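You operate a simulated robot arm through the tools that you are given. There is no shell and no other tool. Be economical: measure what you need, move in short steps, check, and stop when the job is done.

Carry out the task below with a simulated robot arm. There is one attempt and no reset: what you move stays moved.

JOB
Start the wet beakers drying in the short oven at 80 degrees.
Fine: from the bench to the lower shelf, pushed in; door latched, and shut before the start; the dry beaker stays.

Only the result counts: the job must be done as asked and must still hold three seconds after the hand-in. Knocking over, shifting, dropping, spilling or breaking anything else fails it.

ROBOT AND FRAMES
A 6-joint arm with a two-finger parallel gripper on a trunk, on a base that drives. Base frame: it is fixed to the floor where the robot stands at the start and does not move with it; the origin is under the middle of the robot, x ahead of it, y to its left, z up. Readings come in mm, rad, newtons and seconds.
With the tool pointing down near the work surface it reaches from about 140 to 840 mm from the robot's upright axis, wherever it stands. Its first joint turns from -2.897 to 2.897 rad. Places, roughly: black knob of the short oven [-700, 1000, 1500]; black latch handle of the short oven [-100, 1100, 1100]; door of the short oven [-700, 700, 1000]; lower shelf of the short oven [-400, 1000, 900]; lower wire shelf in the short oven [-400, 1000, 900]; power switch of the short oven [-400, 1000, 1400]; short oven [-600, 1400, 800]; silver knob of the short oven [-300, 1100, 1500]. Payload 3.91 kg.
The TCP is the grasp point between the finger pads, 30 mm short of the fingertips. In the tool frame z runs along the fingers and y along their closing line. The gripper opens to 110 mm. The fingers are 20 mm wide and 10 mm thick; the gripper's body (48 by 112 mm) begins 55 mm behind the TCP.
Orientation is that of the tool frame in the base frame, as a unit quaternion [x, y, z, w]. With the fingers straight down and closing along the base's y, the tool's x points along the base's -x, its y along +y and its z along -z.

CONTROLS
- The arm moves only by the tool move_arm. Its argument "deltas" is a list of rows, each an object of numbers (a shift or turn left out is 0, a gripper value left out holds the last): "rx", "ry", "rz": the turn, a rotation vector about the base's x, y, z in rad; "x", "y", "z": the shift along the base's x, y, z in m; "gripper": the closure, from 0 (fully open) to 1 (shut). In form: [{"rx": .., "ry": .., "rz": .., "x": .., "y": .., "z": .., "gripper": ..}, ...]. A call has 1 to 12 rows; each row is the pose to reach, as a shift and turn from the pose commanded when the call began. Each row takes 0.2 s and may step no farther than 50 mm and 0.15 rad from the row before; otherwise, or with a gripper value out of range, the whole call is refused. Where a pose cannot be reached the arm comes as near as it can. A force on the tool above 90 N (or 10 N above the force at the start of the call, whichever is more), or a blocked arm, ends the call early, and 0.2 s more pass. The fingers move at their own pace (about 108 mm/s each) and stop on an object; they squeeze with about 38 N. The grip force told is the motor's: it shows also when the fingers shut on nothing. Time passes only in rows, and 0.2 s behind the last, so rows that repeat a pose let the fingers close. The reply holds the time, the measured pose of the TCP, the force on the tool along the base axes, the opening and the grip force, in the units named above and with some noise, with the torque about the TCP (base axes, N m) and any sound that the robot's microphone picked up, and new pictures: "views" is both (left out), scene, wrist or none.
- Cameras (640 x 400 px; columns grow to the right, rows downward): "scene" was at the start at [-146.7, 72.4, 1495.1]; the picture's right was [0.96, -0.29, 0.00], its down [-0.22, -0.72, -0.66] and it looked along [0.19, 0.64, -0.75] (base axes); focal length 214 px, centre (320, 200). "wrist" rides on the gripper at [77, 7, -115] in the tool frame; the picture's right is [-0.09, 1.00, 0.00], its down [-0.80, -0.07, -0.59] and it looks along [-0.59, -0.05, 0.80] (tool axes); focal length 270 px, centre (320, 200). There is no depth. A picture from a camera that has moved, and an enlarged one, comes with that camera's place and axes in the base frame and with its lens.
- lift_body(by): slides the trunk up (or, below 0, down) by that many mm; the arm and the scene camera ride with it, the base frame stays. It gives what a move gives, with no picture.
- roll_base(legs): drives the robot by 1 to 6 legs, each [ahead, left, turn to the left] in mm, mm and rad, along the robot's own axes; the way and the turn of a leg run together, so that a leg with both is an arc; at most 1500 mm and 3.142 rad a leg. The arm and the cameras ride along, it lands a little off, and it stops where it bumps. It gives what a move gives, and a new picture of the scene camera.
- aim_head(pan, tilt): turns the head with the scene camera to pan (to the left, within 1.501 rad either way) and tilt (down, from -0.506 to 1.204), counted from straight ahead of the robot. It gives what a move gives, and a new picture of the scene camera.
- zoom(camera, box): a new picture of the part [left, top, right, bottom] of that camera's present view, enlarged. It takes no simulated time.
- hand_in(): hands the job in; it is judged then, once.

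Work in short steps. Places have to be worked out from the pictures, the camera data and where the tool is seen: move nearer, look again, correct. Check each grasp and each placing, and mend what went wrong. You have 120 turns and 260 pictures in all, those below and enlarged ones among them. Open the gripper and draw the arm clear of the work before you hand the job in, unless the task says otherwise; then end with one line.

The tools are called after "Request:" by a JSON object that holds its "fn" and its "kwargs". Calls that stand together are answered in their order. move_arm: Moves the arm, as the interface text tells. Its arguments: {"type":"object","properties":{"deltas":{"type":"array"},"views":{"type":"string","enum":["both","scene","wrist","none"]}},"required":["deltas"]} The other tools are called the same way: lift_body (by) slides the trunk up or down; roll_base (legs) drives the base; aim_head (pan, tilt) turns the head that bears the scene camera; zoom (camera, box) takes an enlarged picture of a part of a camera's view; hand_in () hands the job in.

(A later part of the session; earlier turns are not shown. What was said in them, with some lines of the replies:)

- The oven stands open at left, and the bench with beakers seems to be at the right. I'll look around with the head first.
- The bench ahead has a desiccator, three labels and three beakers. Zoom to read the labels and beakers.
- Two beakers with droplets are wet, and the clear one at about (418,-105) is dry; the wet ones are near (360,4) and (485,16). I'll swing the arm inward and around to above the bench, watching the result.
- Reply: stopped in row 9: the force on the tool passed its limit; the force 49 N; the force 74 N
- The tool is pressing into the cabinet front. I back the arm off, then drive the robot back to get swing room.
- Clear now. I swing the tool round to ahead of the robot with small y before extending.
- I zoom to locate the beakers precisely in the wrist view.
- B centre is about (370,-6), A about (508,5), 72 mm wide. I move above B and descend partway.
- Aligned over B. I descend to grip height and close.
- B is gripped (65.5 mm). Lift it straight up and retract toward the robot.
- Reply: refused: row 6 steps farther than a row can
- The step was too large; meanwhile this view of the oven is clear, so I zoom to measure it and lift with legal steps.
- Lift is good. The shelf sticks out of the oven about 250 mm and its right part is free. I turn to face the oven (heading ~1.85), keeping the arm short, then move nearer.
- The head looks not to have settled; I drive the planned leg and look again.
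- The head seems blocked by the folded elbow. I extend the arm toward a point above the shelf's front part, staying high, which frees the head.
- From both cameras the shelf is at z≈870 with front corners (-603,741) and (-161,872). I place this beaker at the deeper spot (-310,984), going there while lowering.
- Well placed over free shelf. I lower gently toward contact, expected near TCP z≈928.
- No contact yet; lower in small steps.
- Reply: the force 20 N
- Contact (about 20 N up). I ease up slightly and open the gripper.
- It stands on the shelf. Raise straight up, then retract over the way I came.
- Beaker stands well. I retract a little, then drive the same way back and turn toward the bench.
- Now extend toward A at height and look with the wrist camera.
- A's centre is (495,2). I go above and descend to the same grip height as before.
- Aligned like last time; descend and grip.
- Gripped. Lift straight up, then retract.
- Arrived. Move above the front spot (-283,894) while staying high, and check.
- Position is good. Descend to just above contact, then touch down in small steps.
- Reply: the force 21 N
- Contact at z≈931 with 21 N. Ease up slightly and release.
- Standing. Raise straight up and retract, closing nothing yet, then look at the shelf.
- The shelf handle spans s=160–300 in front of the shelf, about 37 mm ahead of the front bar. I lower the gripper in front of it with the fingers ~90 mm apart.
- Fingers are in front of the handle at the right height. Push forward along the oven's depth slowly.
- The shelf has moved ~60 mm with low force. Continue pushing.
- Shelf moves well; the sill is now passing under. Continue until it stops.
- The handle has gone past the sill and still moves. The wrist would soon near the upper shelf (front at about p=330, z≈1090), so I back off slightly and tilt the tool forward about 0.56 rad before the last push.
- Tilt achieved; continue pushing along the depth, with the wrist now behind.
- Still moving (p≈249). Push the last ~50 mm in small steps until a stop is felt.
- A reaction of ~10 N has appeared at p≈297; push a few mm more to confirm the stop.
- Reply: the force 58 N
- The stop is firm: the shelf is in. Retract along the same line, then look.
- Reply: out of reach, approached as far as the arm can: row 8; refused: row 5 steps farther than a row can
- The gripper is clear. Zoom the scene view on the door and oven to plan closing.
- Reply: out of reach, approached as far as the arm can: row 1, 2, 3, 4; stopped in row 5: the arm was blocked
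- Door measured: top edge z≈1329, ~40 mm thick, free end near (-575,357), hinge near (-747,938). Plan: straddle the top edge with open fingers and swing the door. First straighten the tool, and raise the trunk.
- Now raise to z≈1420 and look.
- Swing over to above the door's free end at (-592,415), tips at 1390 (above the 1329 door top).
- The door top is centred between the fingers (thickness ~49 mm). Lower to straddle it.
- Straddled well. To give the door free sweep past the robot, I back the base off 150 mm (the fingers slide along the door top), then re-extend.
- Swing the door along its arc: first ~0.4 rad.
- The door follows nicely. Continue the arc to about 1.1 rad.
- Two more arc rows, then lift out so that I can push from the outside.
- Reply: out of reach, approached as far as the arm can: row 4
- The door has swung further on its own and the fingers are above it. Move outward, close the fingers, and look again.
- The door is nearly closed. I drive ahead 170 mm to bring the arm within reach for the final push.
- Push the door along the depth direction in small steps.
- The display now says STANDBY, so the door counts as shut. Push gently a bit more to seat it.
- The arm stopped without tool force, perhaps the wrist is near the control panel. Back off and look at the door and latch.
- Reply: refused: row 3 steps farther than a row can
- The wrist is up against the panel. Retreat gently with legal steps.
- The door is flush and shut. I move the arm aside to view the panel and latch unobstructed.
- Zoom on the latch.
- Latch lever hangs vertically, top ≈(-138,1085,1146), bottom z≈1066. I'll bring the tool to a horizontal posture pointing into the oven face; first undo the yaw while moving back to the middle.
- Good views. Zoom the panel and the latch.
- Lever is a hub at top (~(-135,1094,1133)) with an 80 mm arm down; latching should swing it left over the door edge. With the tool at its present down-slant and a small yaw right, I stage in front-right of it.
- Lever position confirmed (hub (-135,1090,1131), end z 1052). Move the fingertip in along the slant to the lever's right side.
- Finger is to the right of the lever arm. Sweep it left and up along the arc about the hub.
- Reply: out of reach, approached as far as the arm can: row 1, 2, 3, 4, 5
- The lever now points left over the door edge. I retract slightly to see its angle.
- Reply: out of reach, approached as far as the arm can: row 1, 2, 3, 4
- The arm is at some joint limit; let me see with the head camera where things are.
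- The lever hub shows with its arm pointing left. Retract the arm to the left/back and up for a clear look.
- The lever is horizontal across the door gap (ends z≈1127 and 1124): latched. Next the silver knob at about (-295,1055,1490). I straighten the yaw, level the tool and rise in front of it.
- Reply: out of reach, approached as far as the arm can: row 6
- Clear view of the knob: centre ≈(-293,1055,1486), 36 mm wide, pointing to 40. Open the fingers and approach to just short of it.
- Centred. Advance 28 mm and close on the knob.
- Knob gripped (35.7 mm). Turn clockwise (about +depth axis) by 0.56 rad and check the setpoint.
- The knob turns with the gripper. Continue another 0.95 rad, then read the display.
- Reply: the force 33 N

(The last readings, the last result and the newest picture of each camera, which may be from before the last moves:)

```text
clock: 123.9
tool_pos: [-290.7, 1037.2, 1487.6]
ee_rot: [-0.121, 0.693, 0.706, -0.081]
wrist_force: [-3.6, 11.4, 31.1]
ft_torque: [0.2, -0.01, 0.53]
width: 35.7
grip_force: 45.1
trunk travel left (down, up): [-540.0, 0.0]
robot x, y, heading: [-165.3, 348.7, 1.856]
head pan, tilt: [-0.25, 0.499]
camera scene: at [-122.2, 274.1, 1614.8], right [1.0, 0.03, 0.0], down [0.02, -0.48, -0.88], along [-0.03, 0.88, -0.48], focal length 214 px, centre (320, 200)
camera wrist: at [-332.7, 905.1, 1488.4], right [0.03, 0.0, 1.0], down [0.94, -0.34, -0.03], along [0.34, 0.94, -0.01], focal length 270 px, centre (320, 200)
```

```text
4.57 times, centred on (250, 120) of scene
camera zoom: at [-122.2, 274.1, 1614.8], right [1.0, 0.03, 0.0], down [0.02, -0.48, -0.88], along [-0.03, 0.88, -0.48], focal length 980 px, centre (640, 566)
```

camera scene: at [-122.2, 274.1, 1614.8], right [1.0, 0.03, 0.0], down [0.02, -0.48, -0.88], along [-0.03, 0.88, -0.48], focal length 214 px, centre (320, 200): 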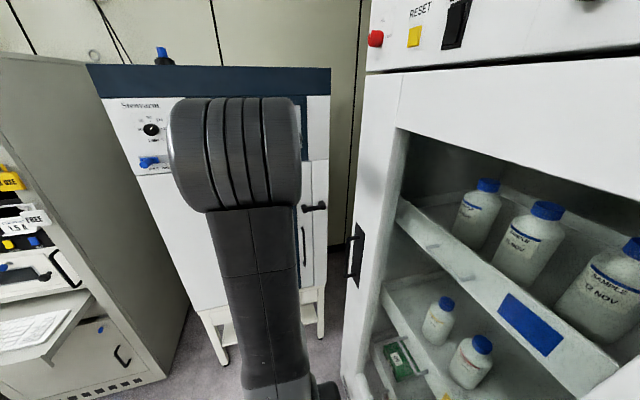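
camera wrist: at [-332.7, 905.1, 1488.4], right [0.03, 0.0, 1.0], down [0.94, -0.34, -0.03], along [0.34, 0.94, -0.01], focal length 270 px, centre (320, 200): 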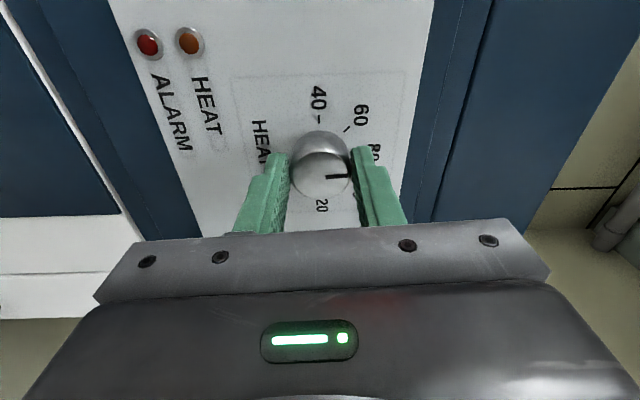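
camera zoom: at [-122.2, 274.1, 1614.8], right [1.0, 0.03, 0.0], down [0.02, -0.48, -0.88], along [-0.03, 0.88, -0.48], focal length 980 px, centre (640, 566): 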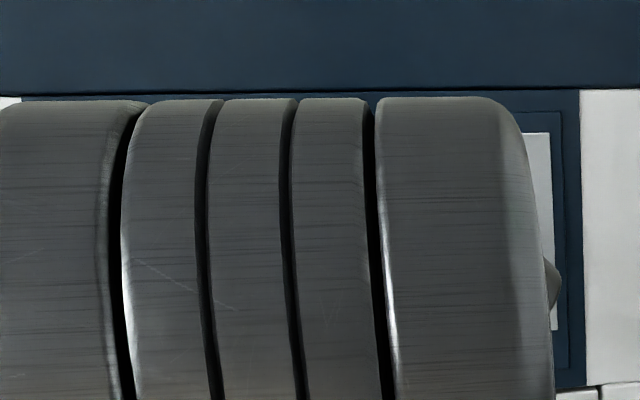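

Nearly there; turn 0.06 rad more, then release and back off to read the display.

Request:
{"fn": "move_arm", "kwargs": {"deltas": [{"rx": -0.008, "ry": 0.029}, {"rx": -0.017, "ry": 0.058}, {"rx": -0.017, "ry": 0.058, "gripper": 0.6}, {"rx": -0.017, "ry": 0.058, "gripper": 0.35}, {"rx": -0.017, "ry": 0.058, "gripper": 0.35, "x": 0.011, "y": -0.038}, {"rx": -0.017, "ry": 0.058, "gripper": 0.35, "x": 0.022, "y": -0.076}, {"rx": -0.017, "ry": 0.058, "gripper": 0.35, "x": 0.032, "y": -0.11}], "views": "wrist"}}

Request:
{"fn": "aim_head", "kwargs": {"pan": 0.15, "tilt": 0.4}}

```text
clock: 125.5
tool_pos: [-258.4, 926.1, 1487.4]
ee_rot: [-0.101, 0.698, 0.702, -0.102]
wrist_force: [-1.0, -0.9, -0.1]
ft_torque: [-0.01, 0.02, 0.0]
width: 71.6
grip_force: 0.1
trunk travel left (down, up): [-540.0, 0.0]
robot x, y, heading: [-167.2, 347.4, 1.848]
head pan, tilt: [-0.25, 0.499]
camera wrist: at [-300.1, 793.7, 1493.3], right [0.09, 0.02, 1.0], down [0.94, -0.34, -0.07], along [0.34, 0.94, -0.05], focal length 270 px, centre (320, 200)
```

wrist: 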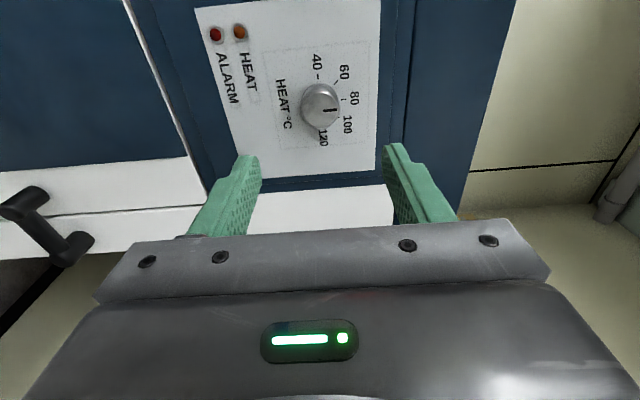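

```text
clock: 126.3
tool_pos: [-259.4, 927.0, 1486.8]
ee_rot: [-0.101, 0.699, 0.701, -0.102]
wrist_force: [0.3, 0.2, 0.3]
ft_torque: [0.0, -0.04, 0.0]
width: 71.5
grip_force: 0.1
trunk travel left (down, up): [-540.0, 0.0]
robot x, y, heading: [-164.5, 348.4, 1.851]
head pan, tilt: [0.15, 0.4]
camera scene: at [-157.5, 268.6, 1623.8], right [0.91, 0.42, 0.0], down [0.16, -0.35, -0.92], along [-0.38, 0.84, -0.39], focal length 214 px, centre (320, 200)
```

scene: 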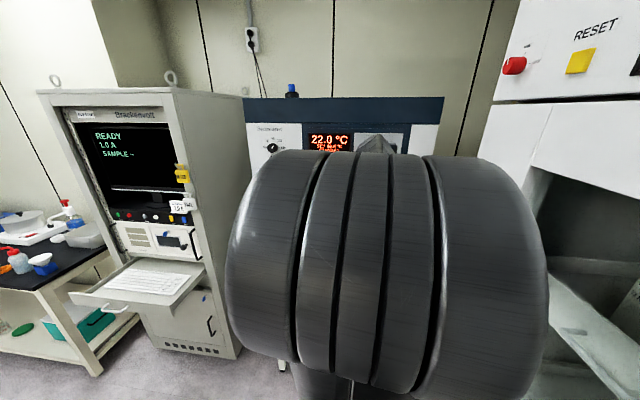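

Read the display by zooming.

Request:
{"fn": "zoom", "kwargs": {"camera": "scene", "box": [290, 120, 370, 170]}}

Request:
{"fn": "zoom", "kwargs": {"camera": "wrist", "box": [250, 30, 410, 160]}}

```text
8.00 times, centred on (330, 145) of scene
camera zoom: at [-157.5, 268.6, 1623.8], right [0.91, 0.42, 0.0], down [0.16, -0.35, -0.92], along [-0.38, 0.84, -0.39], focal length 1716 px, centre (240, 640)
```

zoom: 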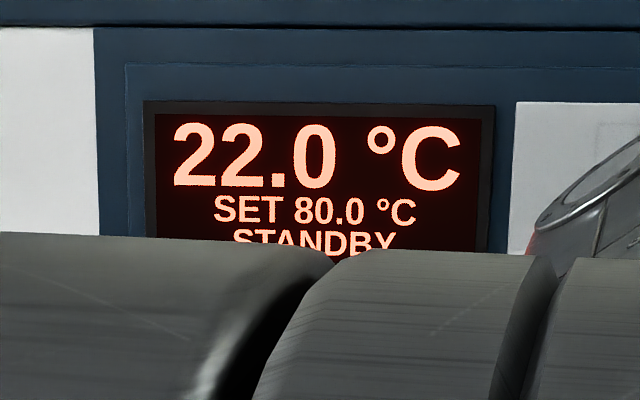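

```text
3.08 times, centred on (330, 95) of wrist
camera zoom: at [-300.7, 795.9, 1492.8], right [0.09, 0.02, 1.0], down [0.94, -0.34, -0.07], along [0.34, 0.94, -0.05], focal length 832 px, centre (289, 523)
```

zoom: 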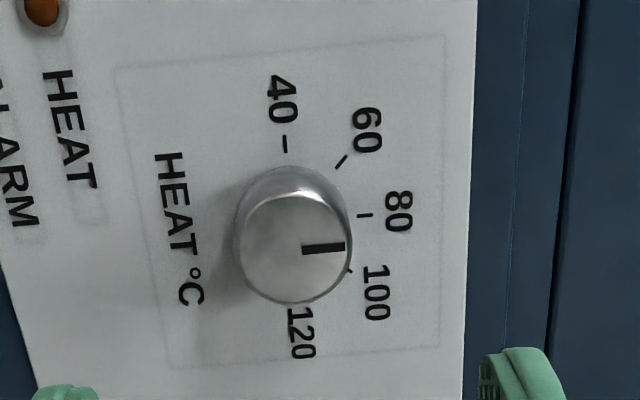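

The display reads SET 80.0 °C. Next RUN/STOP (green) at about (-523,1009,1413). Close the fingers and move in front of it.

Request:
{"fn": "move_arm", "kwargs": {"deltas": [{"x": -0.035, "z": -0.01, "gripper": 1}, {"x": -0.07, "z": -0.02, "gripper": 1}, {"x": -0.105, "z": -0.03}, {"x": -0.14, "z": -0.042}, {"x": -0.175, "z": -0.054}, {"x": -0.21, "z": -0.066}, {"x": -0.237, "z": -0.074}], "views": "both"}}

```text
clock: 127.9
tool_pos: [-496.9, 925.6, 1410.3]
ee_rot: [-0.101, 0.698, 0.701, -0.102]
wrist_force: [0.3, 0.1, 0.1]
ft_torque: [0.0, 0.02, -0.02]
width: 0.0
grip_force: 37.5
out of reach, approached as far as the arm can: row 1, 2, 3
trunk travel left (down, up): [-540.0, 0.0]
robot x, y, heading: [-166.3, 352.2, 1.852]
head pan, tilt: [0.15, 0.4]
camera scene: at [-158.2, 268.5, 1623.9], right [0.91, 0.42, 0.0], down [0.16, -0.35, -0.92], along [-0.38, 0.84, -0.39], focal length 214 px, centre (320, 200)
camera wrist: at [-538.7, 794.0, 1416.6], right [0.09, 0.02, 1.0], down [0.94, -0.34, -0.07], along [0.34, 0.94, -0.05], focal length 270 px, centre (320, 200)
```

scene: 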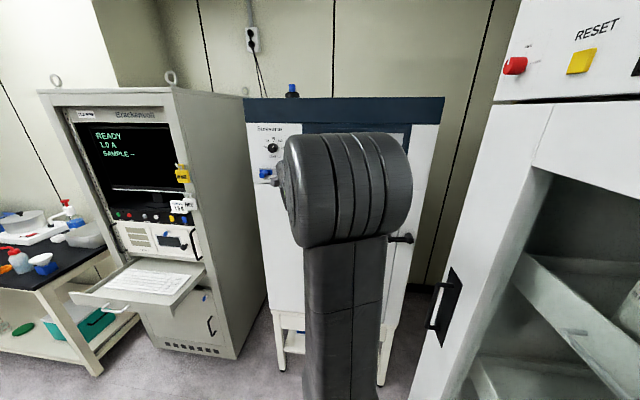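
wrist: 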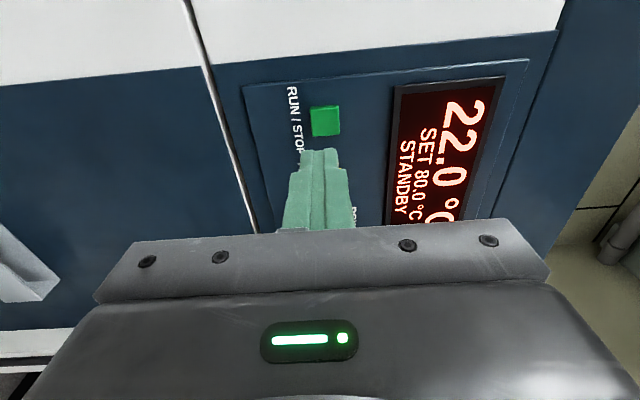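

Button located at (-525,1006,1414). Align and advance to just short of it.

Request:
{"fn": "move_arm", "kwargs": {"deltas": [{"x": -0.01, "y": 0.02, "z": 0.004}, {"x": -0.0165, "y": 0.042, "z": 0.004}], "views": "wrist"}}

```text
clock: 128.5
tool_pos: [-511.2, 970.4, 1413.1]
ee_rot: [-0.1, 0.699, 0.701, -0.101]
wrist_force: [0.3, -0.6, 0.3]
ft_torque: [0.01, 0.06, -0.05]
width: 0.0
grip_force: 37.8
trunk travel left (down, up): [-540.0, 0.0]
robot x, y, heading: [-166.8, 348.3, 1.849]
head pan, tilt: [0.15, 0.4]
camera wrist: at [-553.6, 838.7, 1419.9], right [0.09, 0.02, 1.0], down [0.94, -0.34, -0.07], along [0.34, 0.94, -0.05], focal length 270 px, centre (320, 200)
```

wrist: 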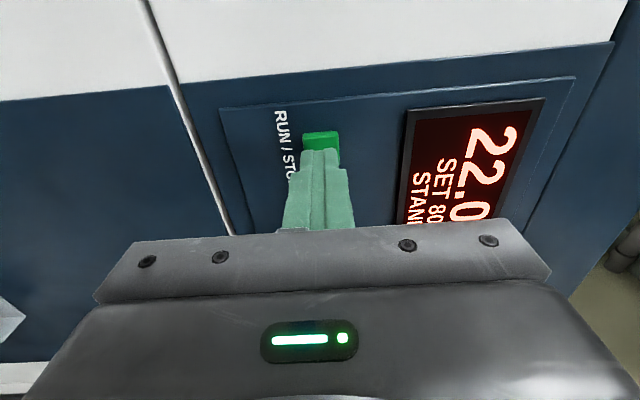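

Tip about 8 mm short and aimed at the button. Press forward in small steps.

Request:
{"fn": "move_arm", "kwargs": {"deltas": [{"x": -0.001, "y": 0.004}, {"x": -0.002, "y": 0.008}, {"x": -0.003, "y": 0.011}], "views": "wrist"}}

```text
clock: 129.3
tool_pos: [-514.1, 980.4, 1413.3]
ee_rot: [-0.1, 0.698, 0.702, -0.103]
wrist_force: [0.8, -2.2, -1.0]
ft_torque: [-0.01, 0.01, 0.0]
width: 0.1
grip_force: 37.3
trunk travel left (down, up): [-540.0, 0.0]
robot x, y, heading: [-166.5, 350.2, 1.846]
head pan, tilt: [0.15, 0.4]
heard: click
camera wrist: at [-556.2, 848.6, 1420.0], right [0.09, 0.02, 1.0], down [0.94, -0.34, -0.07], along [0.34, 0.94, -0.05], focal length 270 px, centre (320, 200)
```

wrist: 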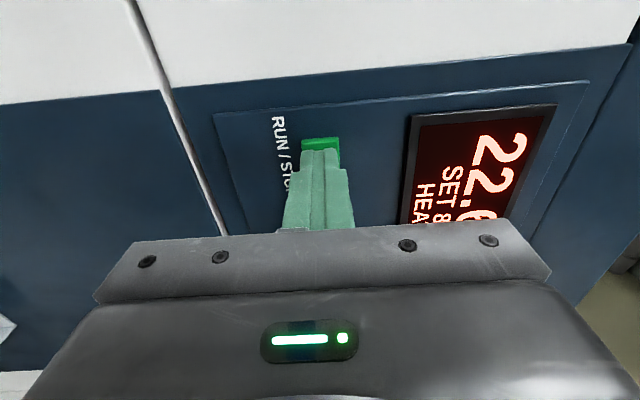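

A click, and the display shows "HEA…" with temperature rising. Back off straight and check the status.

Request:
{"fn": "move_arm", "kwargs": {"deltas": [{"x": 0.009, "y": -0.03}, {"x": 0.02, "y": -0.07}, {"x": 0.032, "y": -0.112}, {"x": 0.044, "y": -0.154}, {"x": 0.056, "y": -0.196}], "views": "wrist"}}

Request:
{"fn": "zoom", "kwargs": {"camera": "wrist", "box": [240, 20, 560, 230]}}

```text
clock: 130.5
tool_pos: [-455.2, 781.8, 1411.5]
ee_rot: [-0.101, 0.698, 0.702, -0.101]
wrist_force: [0.6, -0.4, 0.0]
ft_torque: [-0.02, -0.01, 0.01]
width: 0.0
grip_force: 38.0
trunk travel left (down, up): [-540.0, 0.0]
robot x, y, heading: [-166.0, 346.6, 1.849]
head pan, tilt: [0.15, 0.4]
camera wrist: at [-496.8, 650.2, 1416.7], right [0.09, 0.02, 1.0], down [0.94, -0.34, -0.08], along [0.34, 0.94, -0.05], focal length 270 px, centre (320, 200)
```

wrist: 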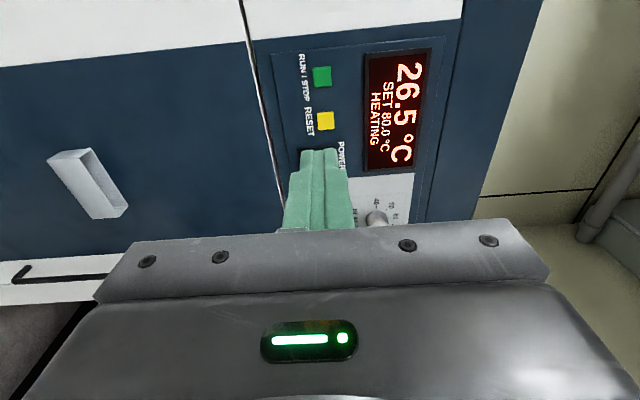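

```text
1.90 times, centred on (400, 125) of wrist
camera zoom: at [-496.8, 650.2, 1416.7], right [0.09, 0.02, 1.0], down [0.94, -0.34, -0.08], along [0.34, 0.94, -0.05], focal length 515 px, centre (168, 343)
```

zoom: 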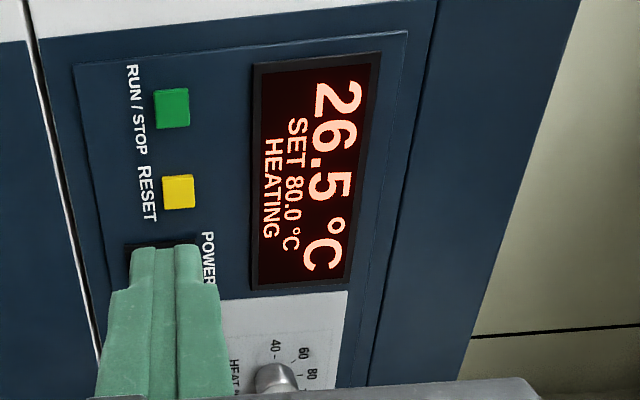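

HEATING, SET 80.0 °C. Open the gripper, draw the arm further clear, and take a last look at the latch and panel.

Request:
{"fn": "move_arm", "kwargs": {"deltas": [{"x": 0.0, "y": -0.03, "gripper": 0}, {"x": -0.03, "y": -0.06, "gripper": 0}, {"x": -0.06, "y": -0.09, "gripper": 0}, {"x": -0.09, "y": -0.12, "gripper": 0}], "views": "none"}}

Request:
{"fn": "aim_head", "kwargs": {"pan": -0.2, "tilt": 0.4}}

Request:
{"fn": "zoom", "kwargs": {"camera": "scene", "box": [130, 80, 390, 260]}}

```text
clock: 131.5
tool_pos: [-550.8, 664.9, 1411.6]
ee_rot: [-0.101, 0.698, 0.701, -0.102]
wrist_force: [-0.2, -0.5, -0.4]
ft_torque: [-0.01, 0.0, 0.02]
width: 110.1
grip_force: 0.0
trunk travel left (down, up): [-540.0, 0.0]
robot x, y, heading: [-165.4, 351.5, 1.852]
head pan, tilt: [0.15, 0.4]
```

```text
clock: 132.4
tool_pos: [-548.7, 665.4, 1412.0]
ee_rot: [-0.1, 0.699, 0.701, -0.102]
wrist_force: [0.1, -0.3, 0.0]
ft_torque: [-0.04, -0.02, -0.02]
width: 110.0
grip_force: 0.0
trunk travel left (down, up): [-540.0, 0.0]
robot x, y, heading: [-164.9, 349.3, 1.851]
head pan, tilt: [-0.201, 0.4]
camera scene: at [-126.3, 276.5, 1623.9], right [1.0, 0.08, 0.0], down [0.03, -0.39, -0.92], along [-0.07, 0.92, -0.39], focal length 214 px, centre (320, 200)
```

scene: 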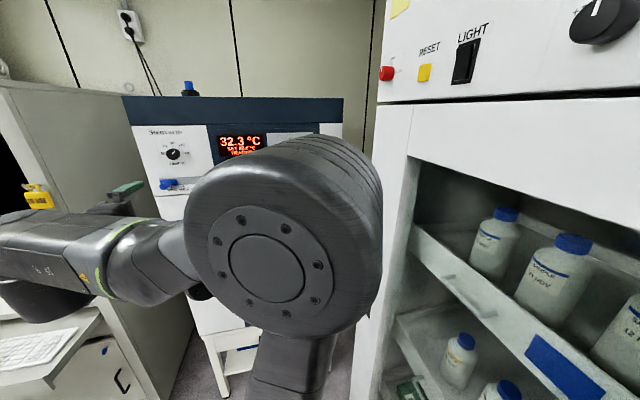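

```text
2.22 times, centred on (260, 170) of scene
camera zoom: at [-126.3, 276.5, 1623.9], right [1.0, 0.08, 0.0], down [0.03, -0.39, -0.92], along [-0.07, 0.92, -0.39], focal length 477 px, centre (453, 267)
```

zoom: 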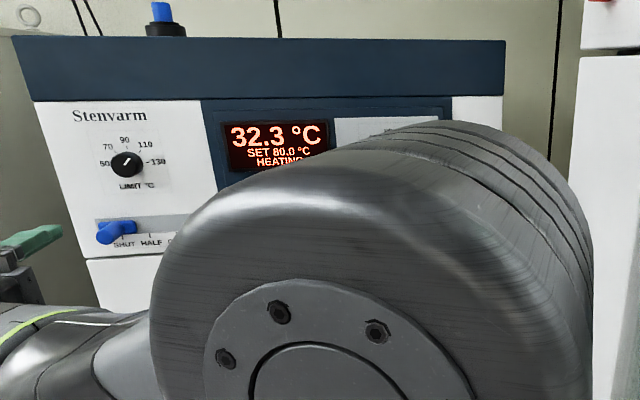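

Heating runs at 32 °C toward 80 °C, the limit and vent controls are unchanged, and the lever was last seen horizontal across the door gap. The gripper is open and clear, so I hand in.

Request:
{"fn": "hand_in", "kwargs": {}}

```text
The job is handed in.
```

I put the two wet beakers on the oven's lower shelf, pushed it in, shut and latched the door, and started the oven; it was heating toward 80 °C at hand-in, and the dry beaker is still on the bench.
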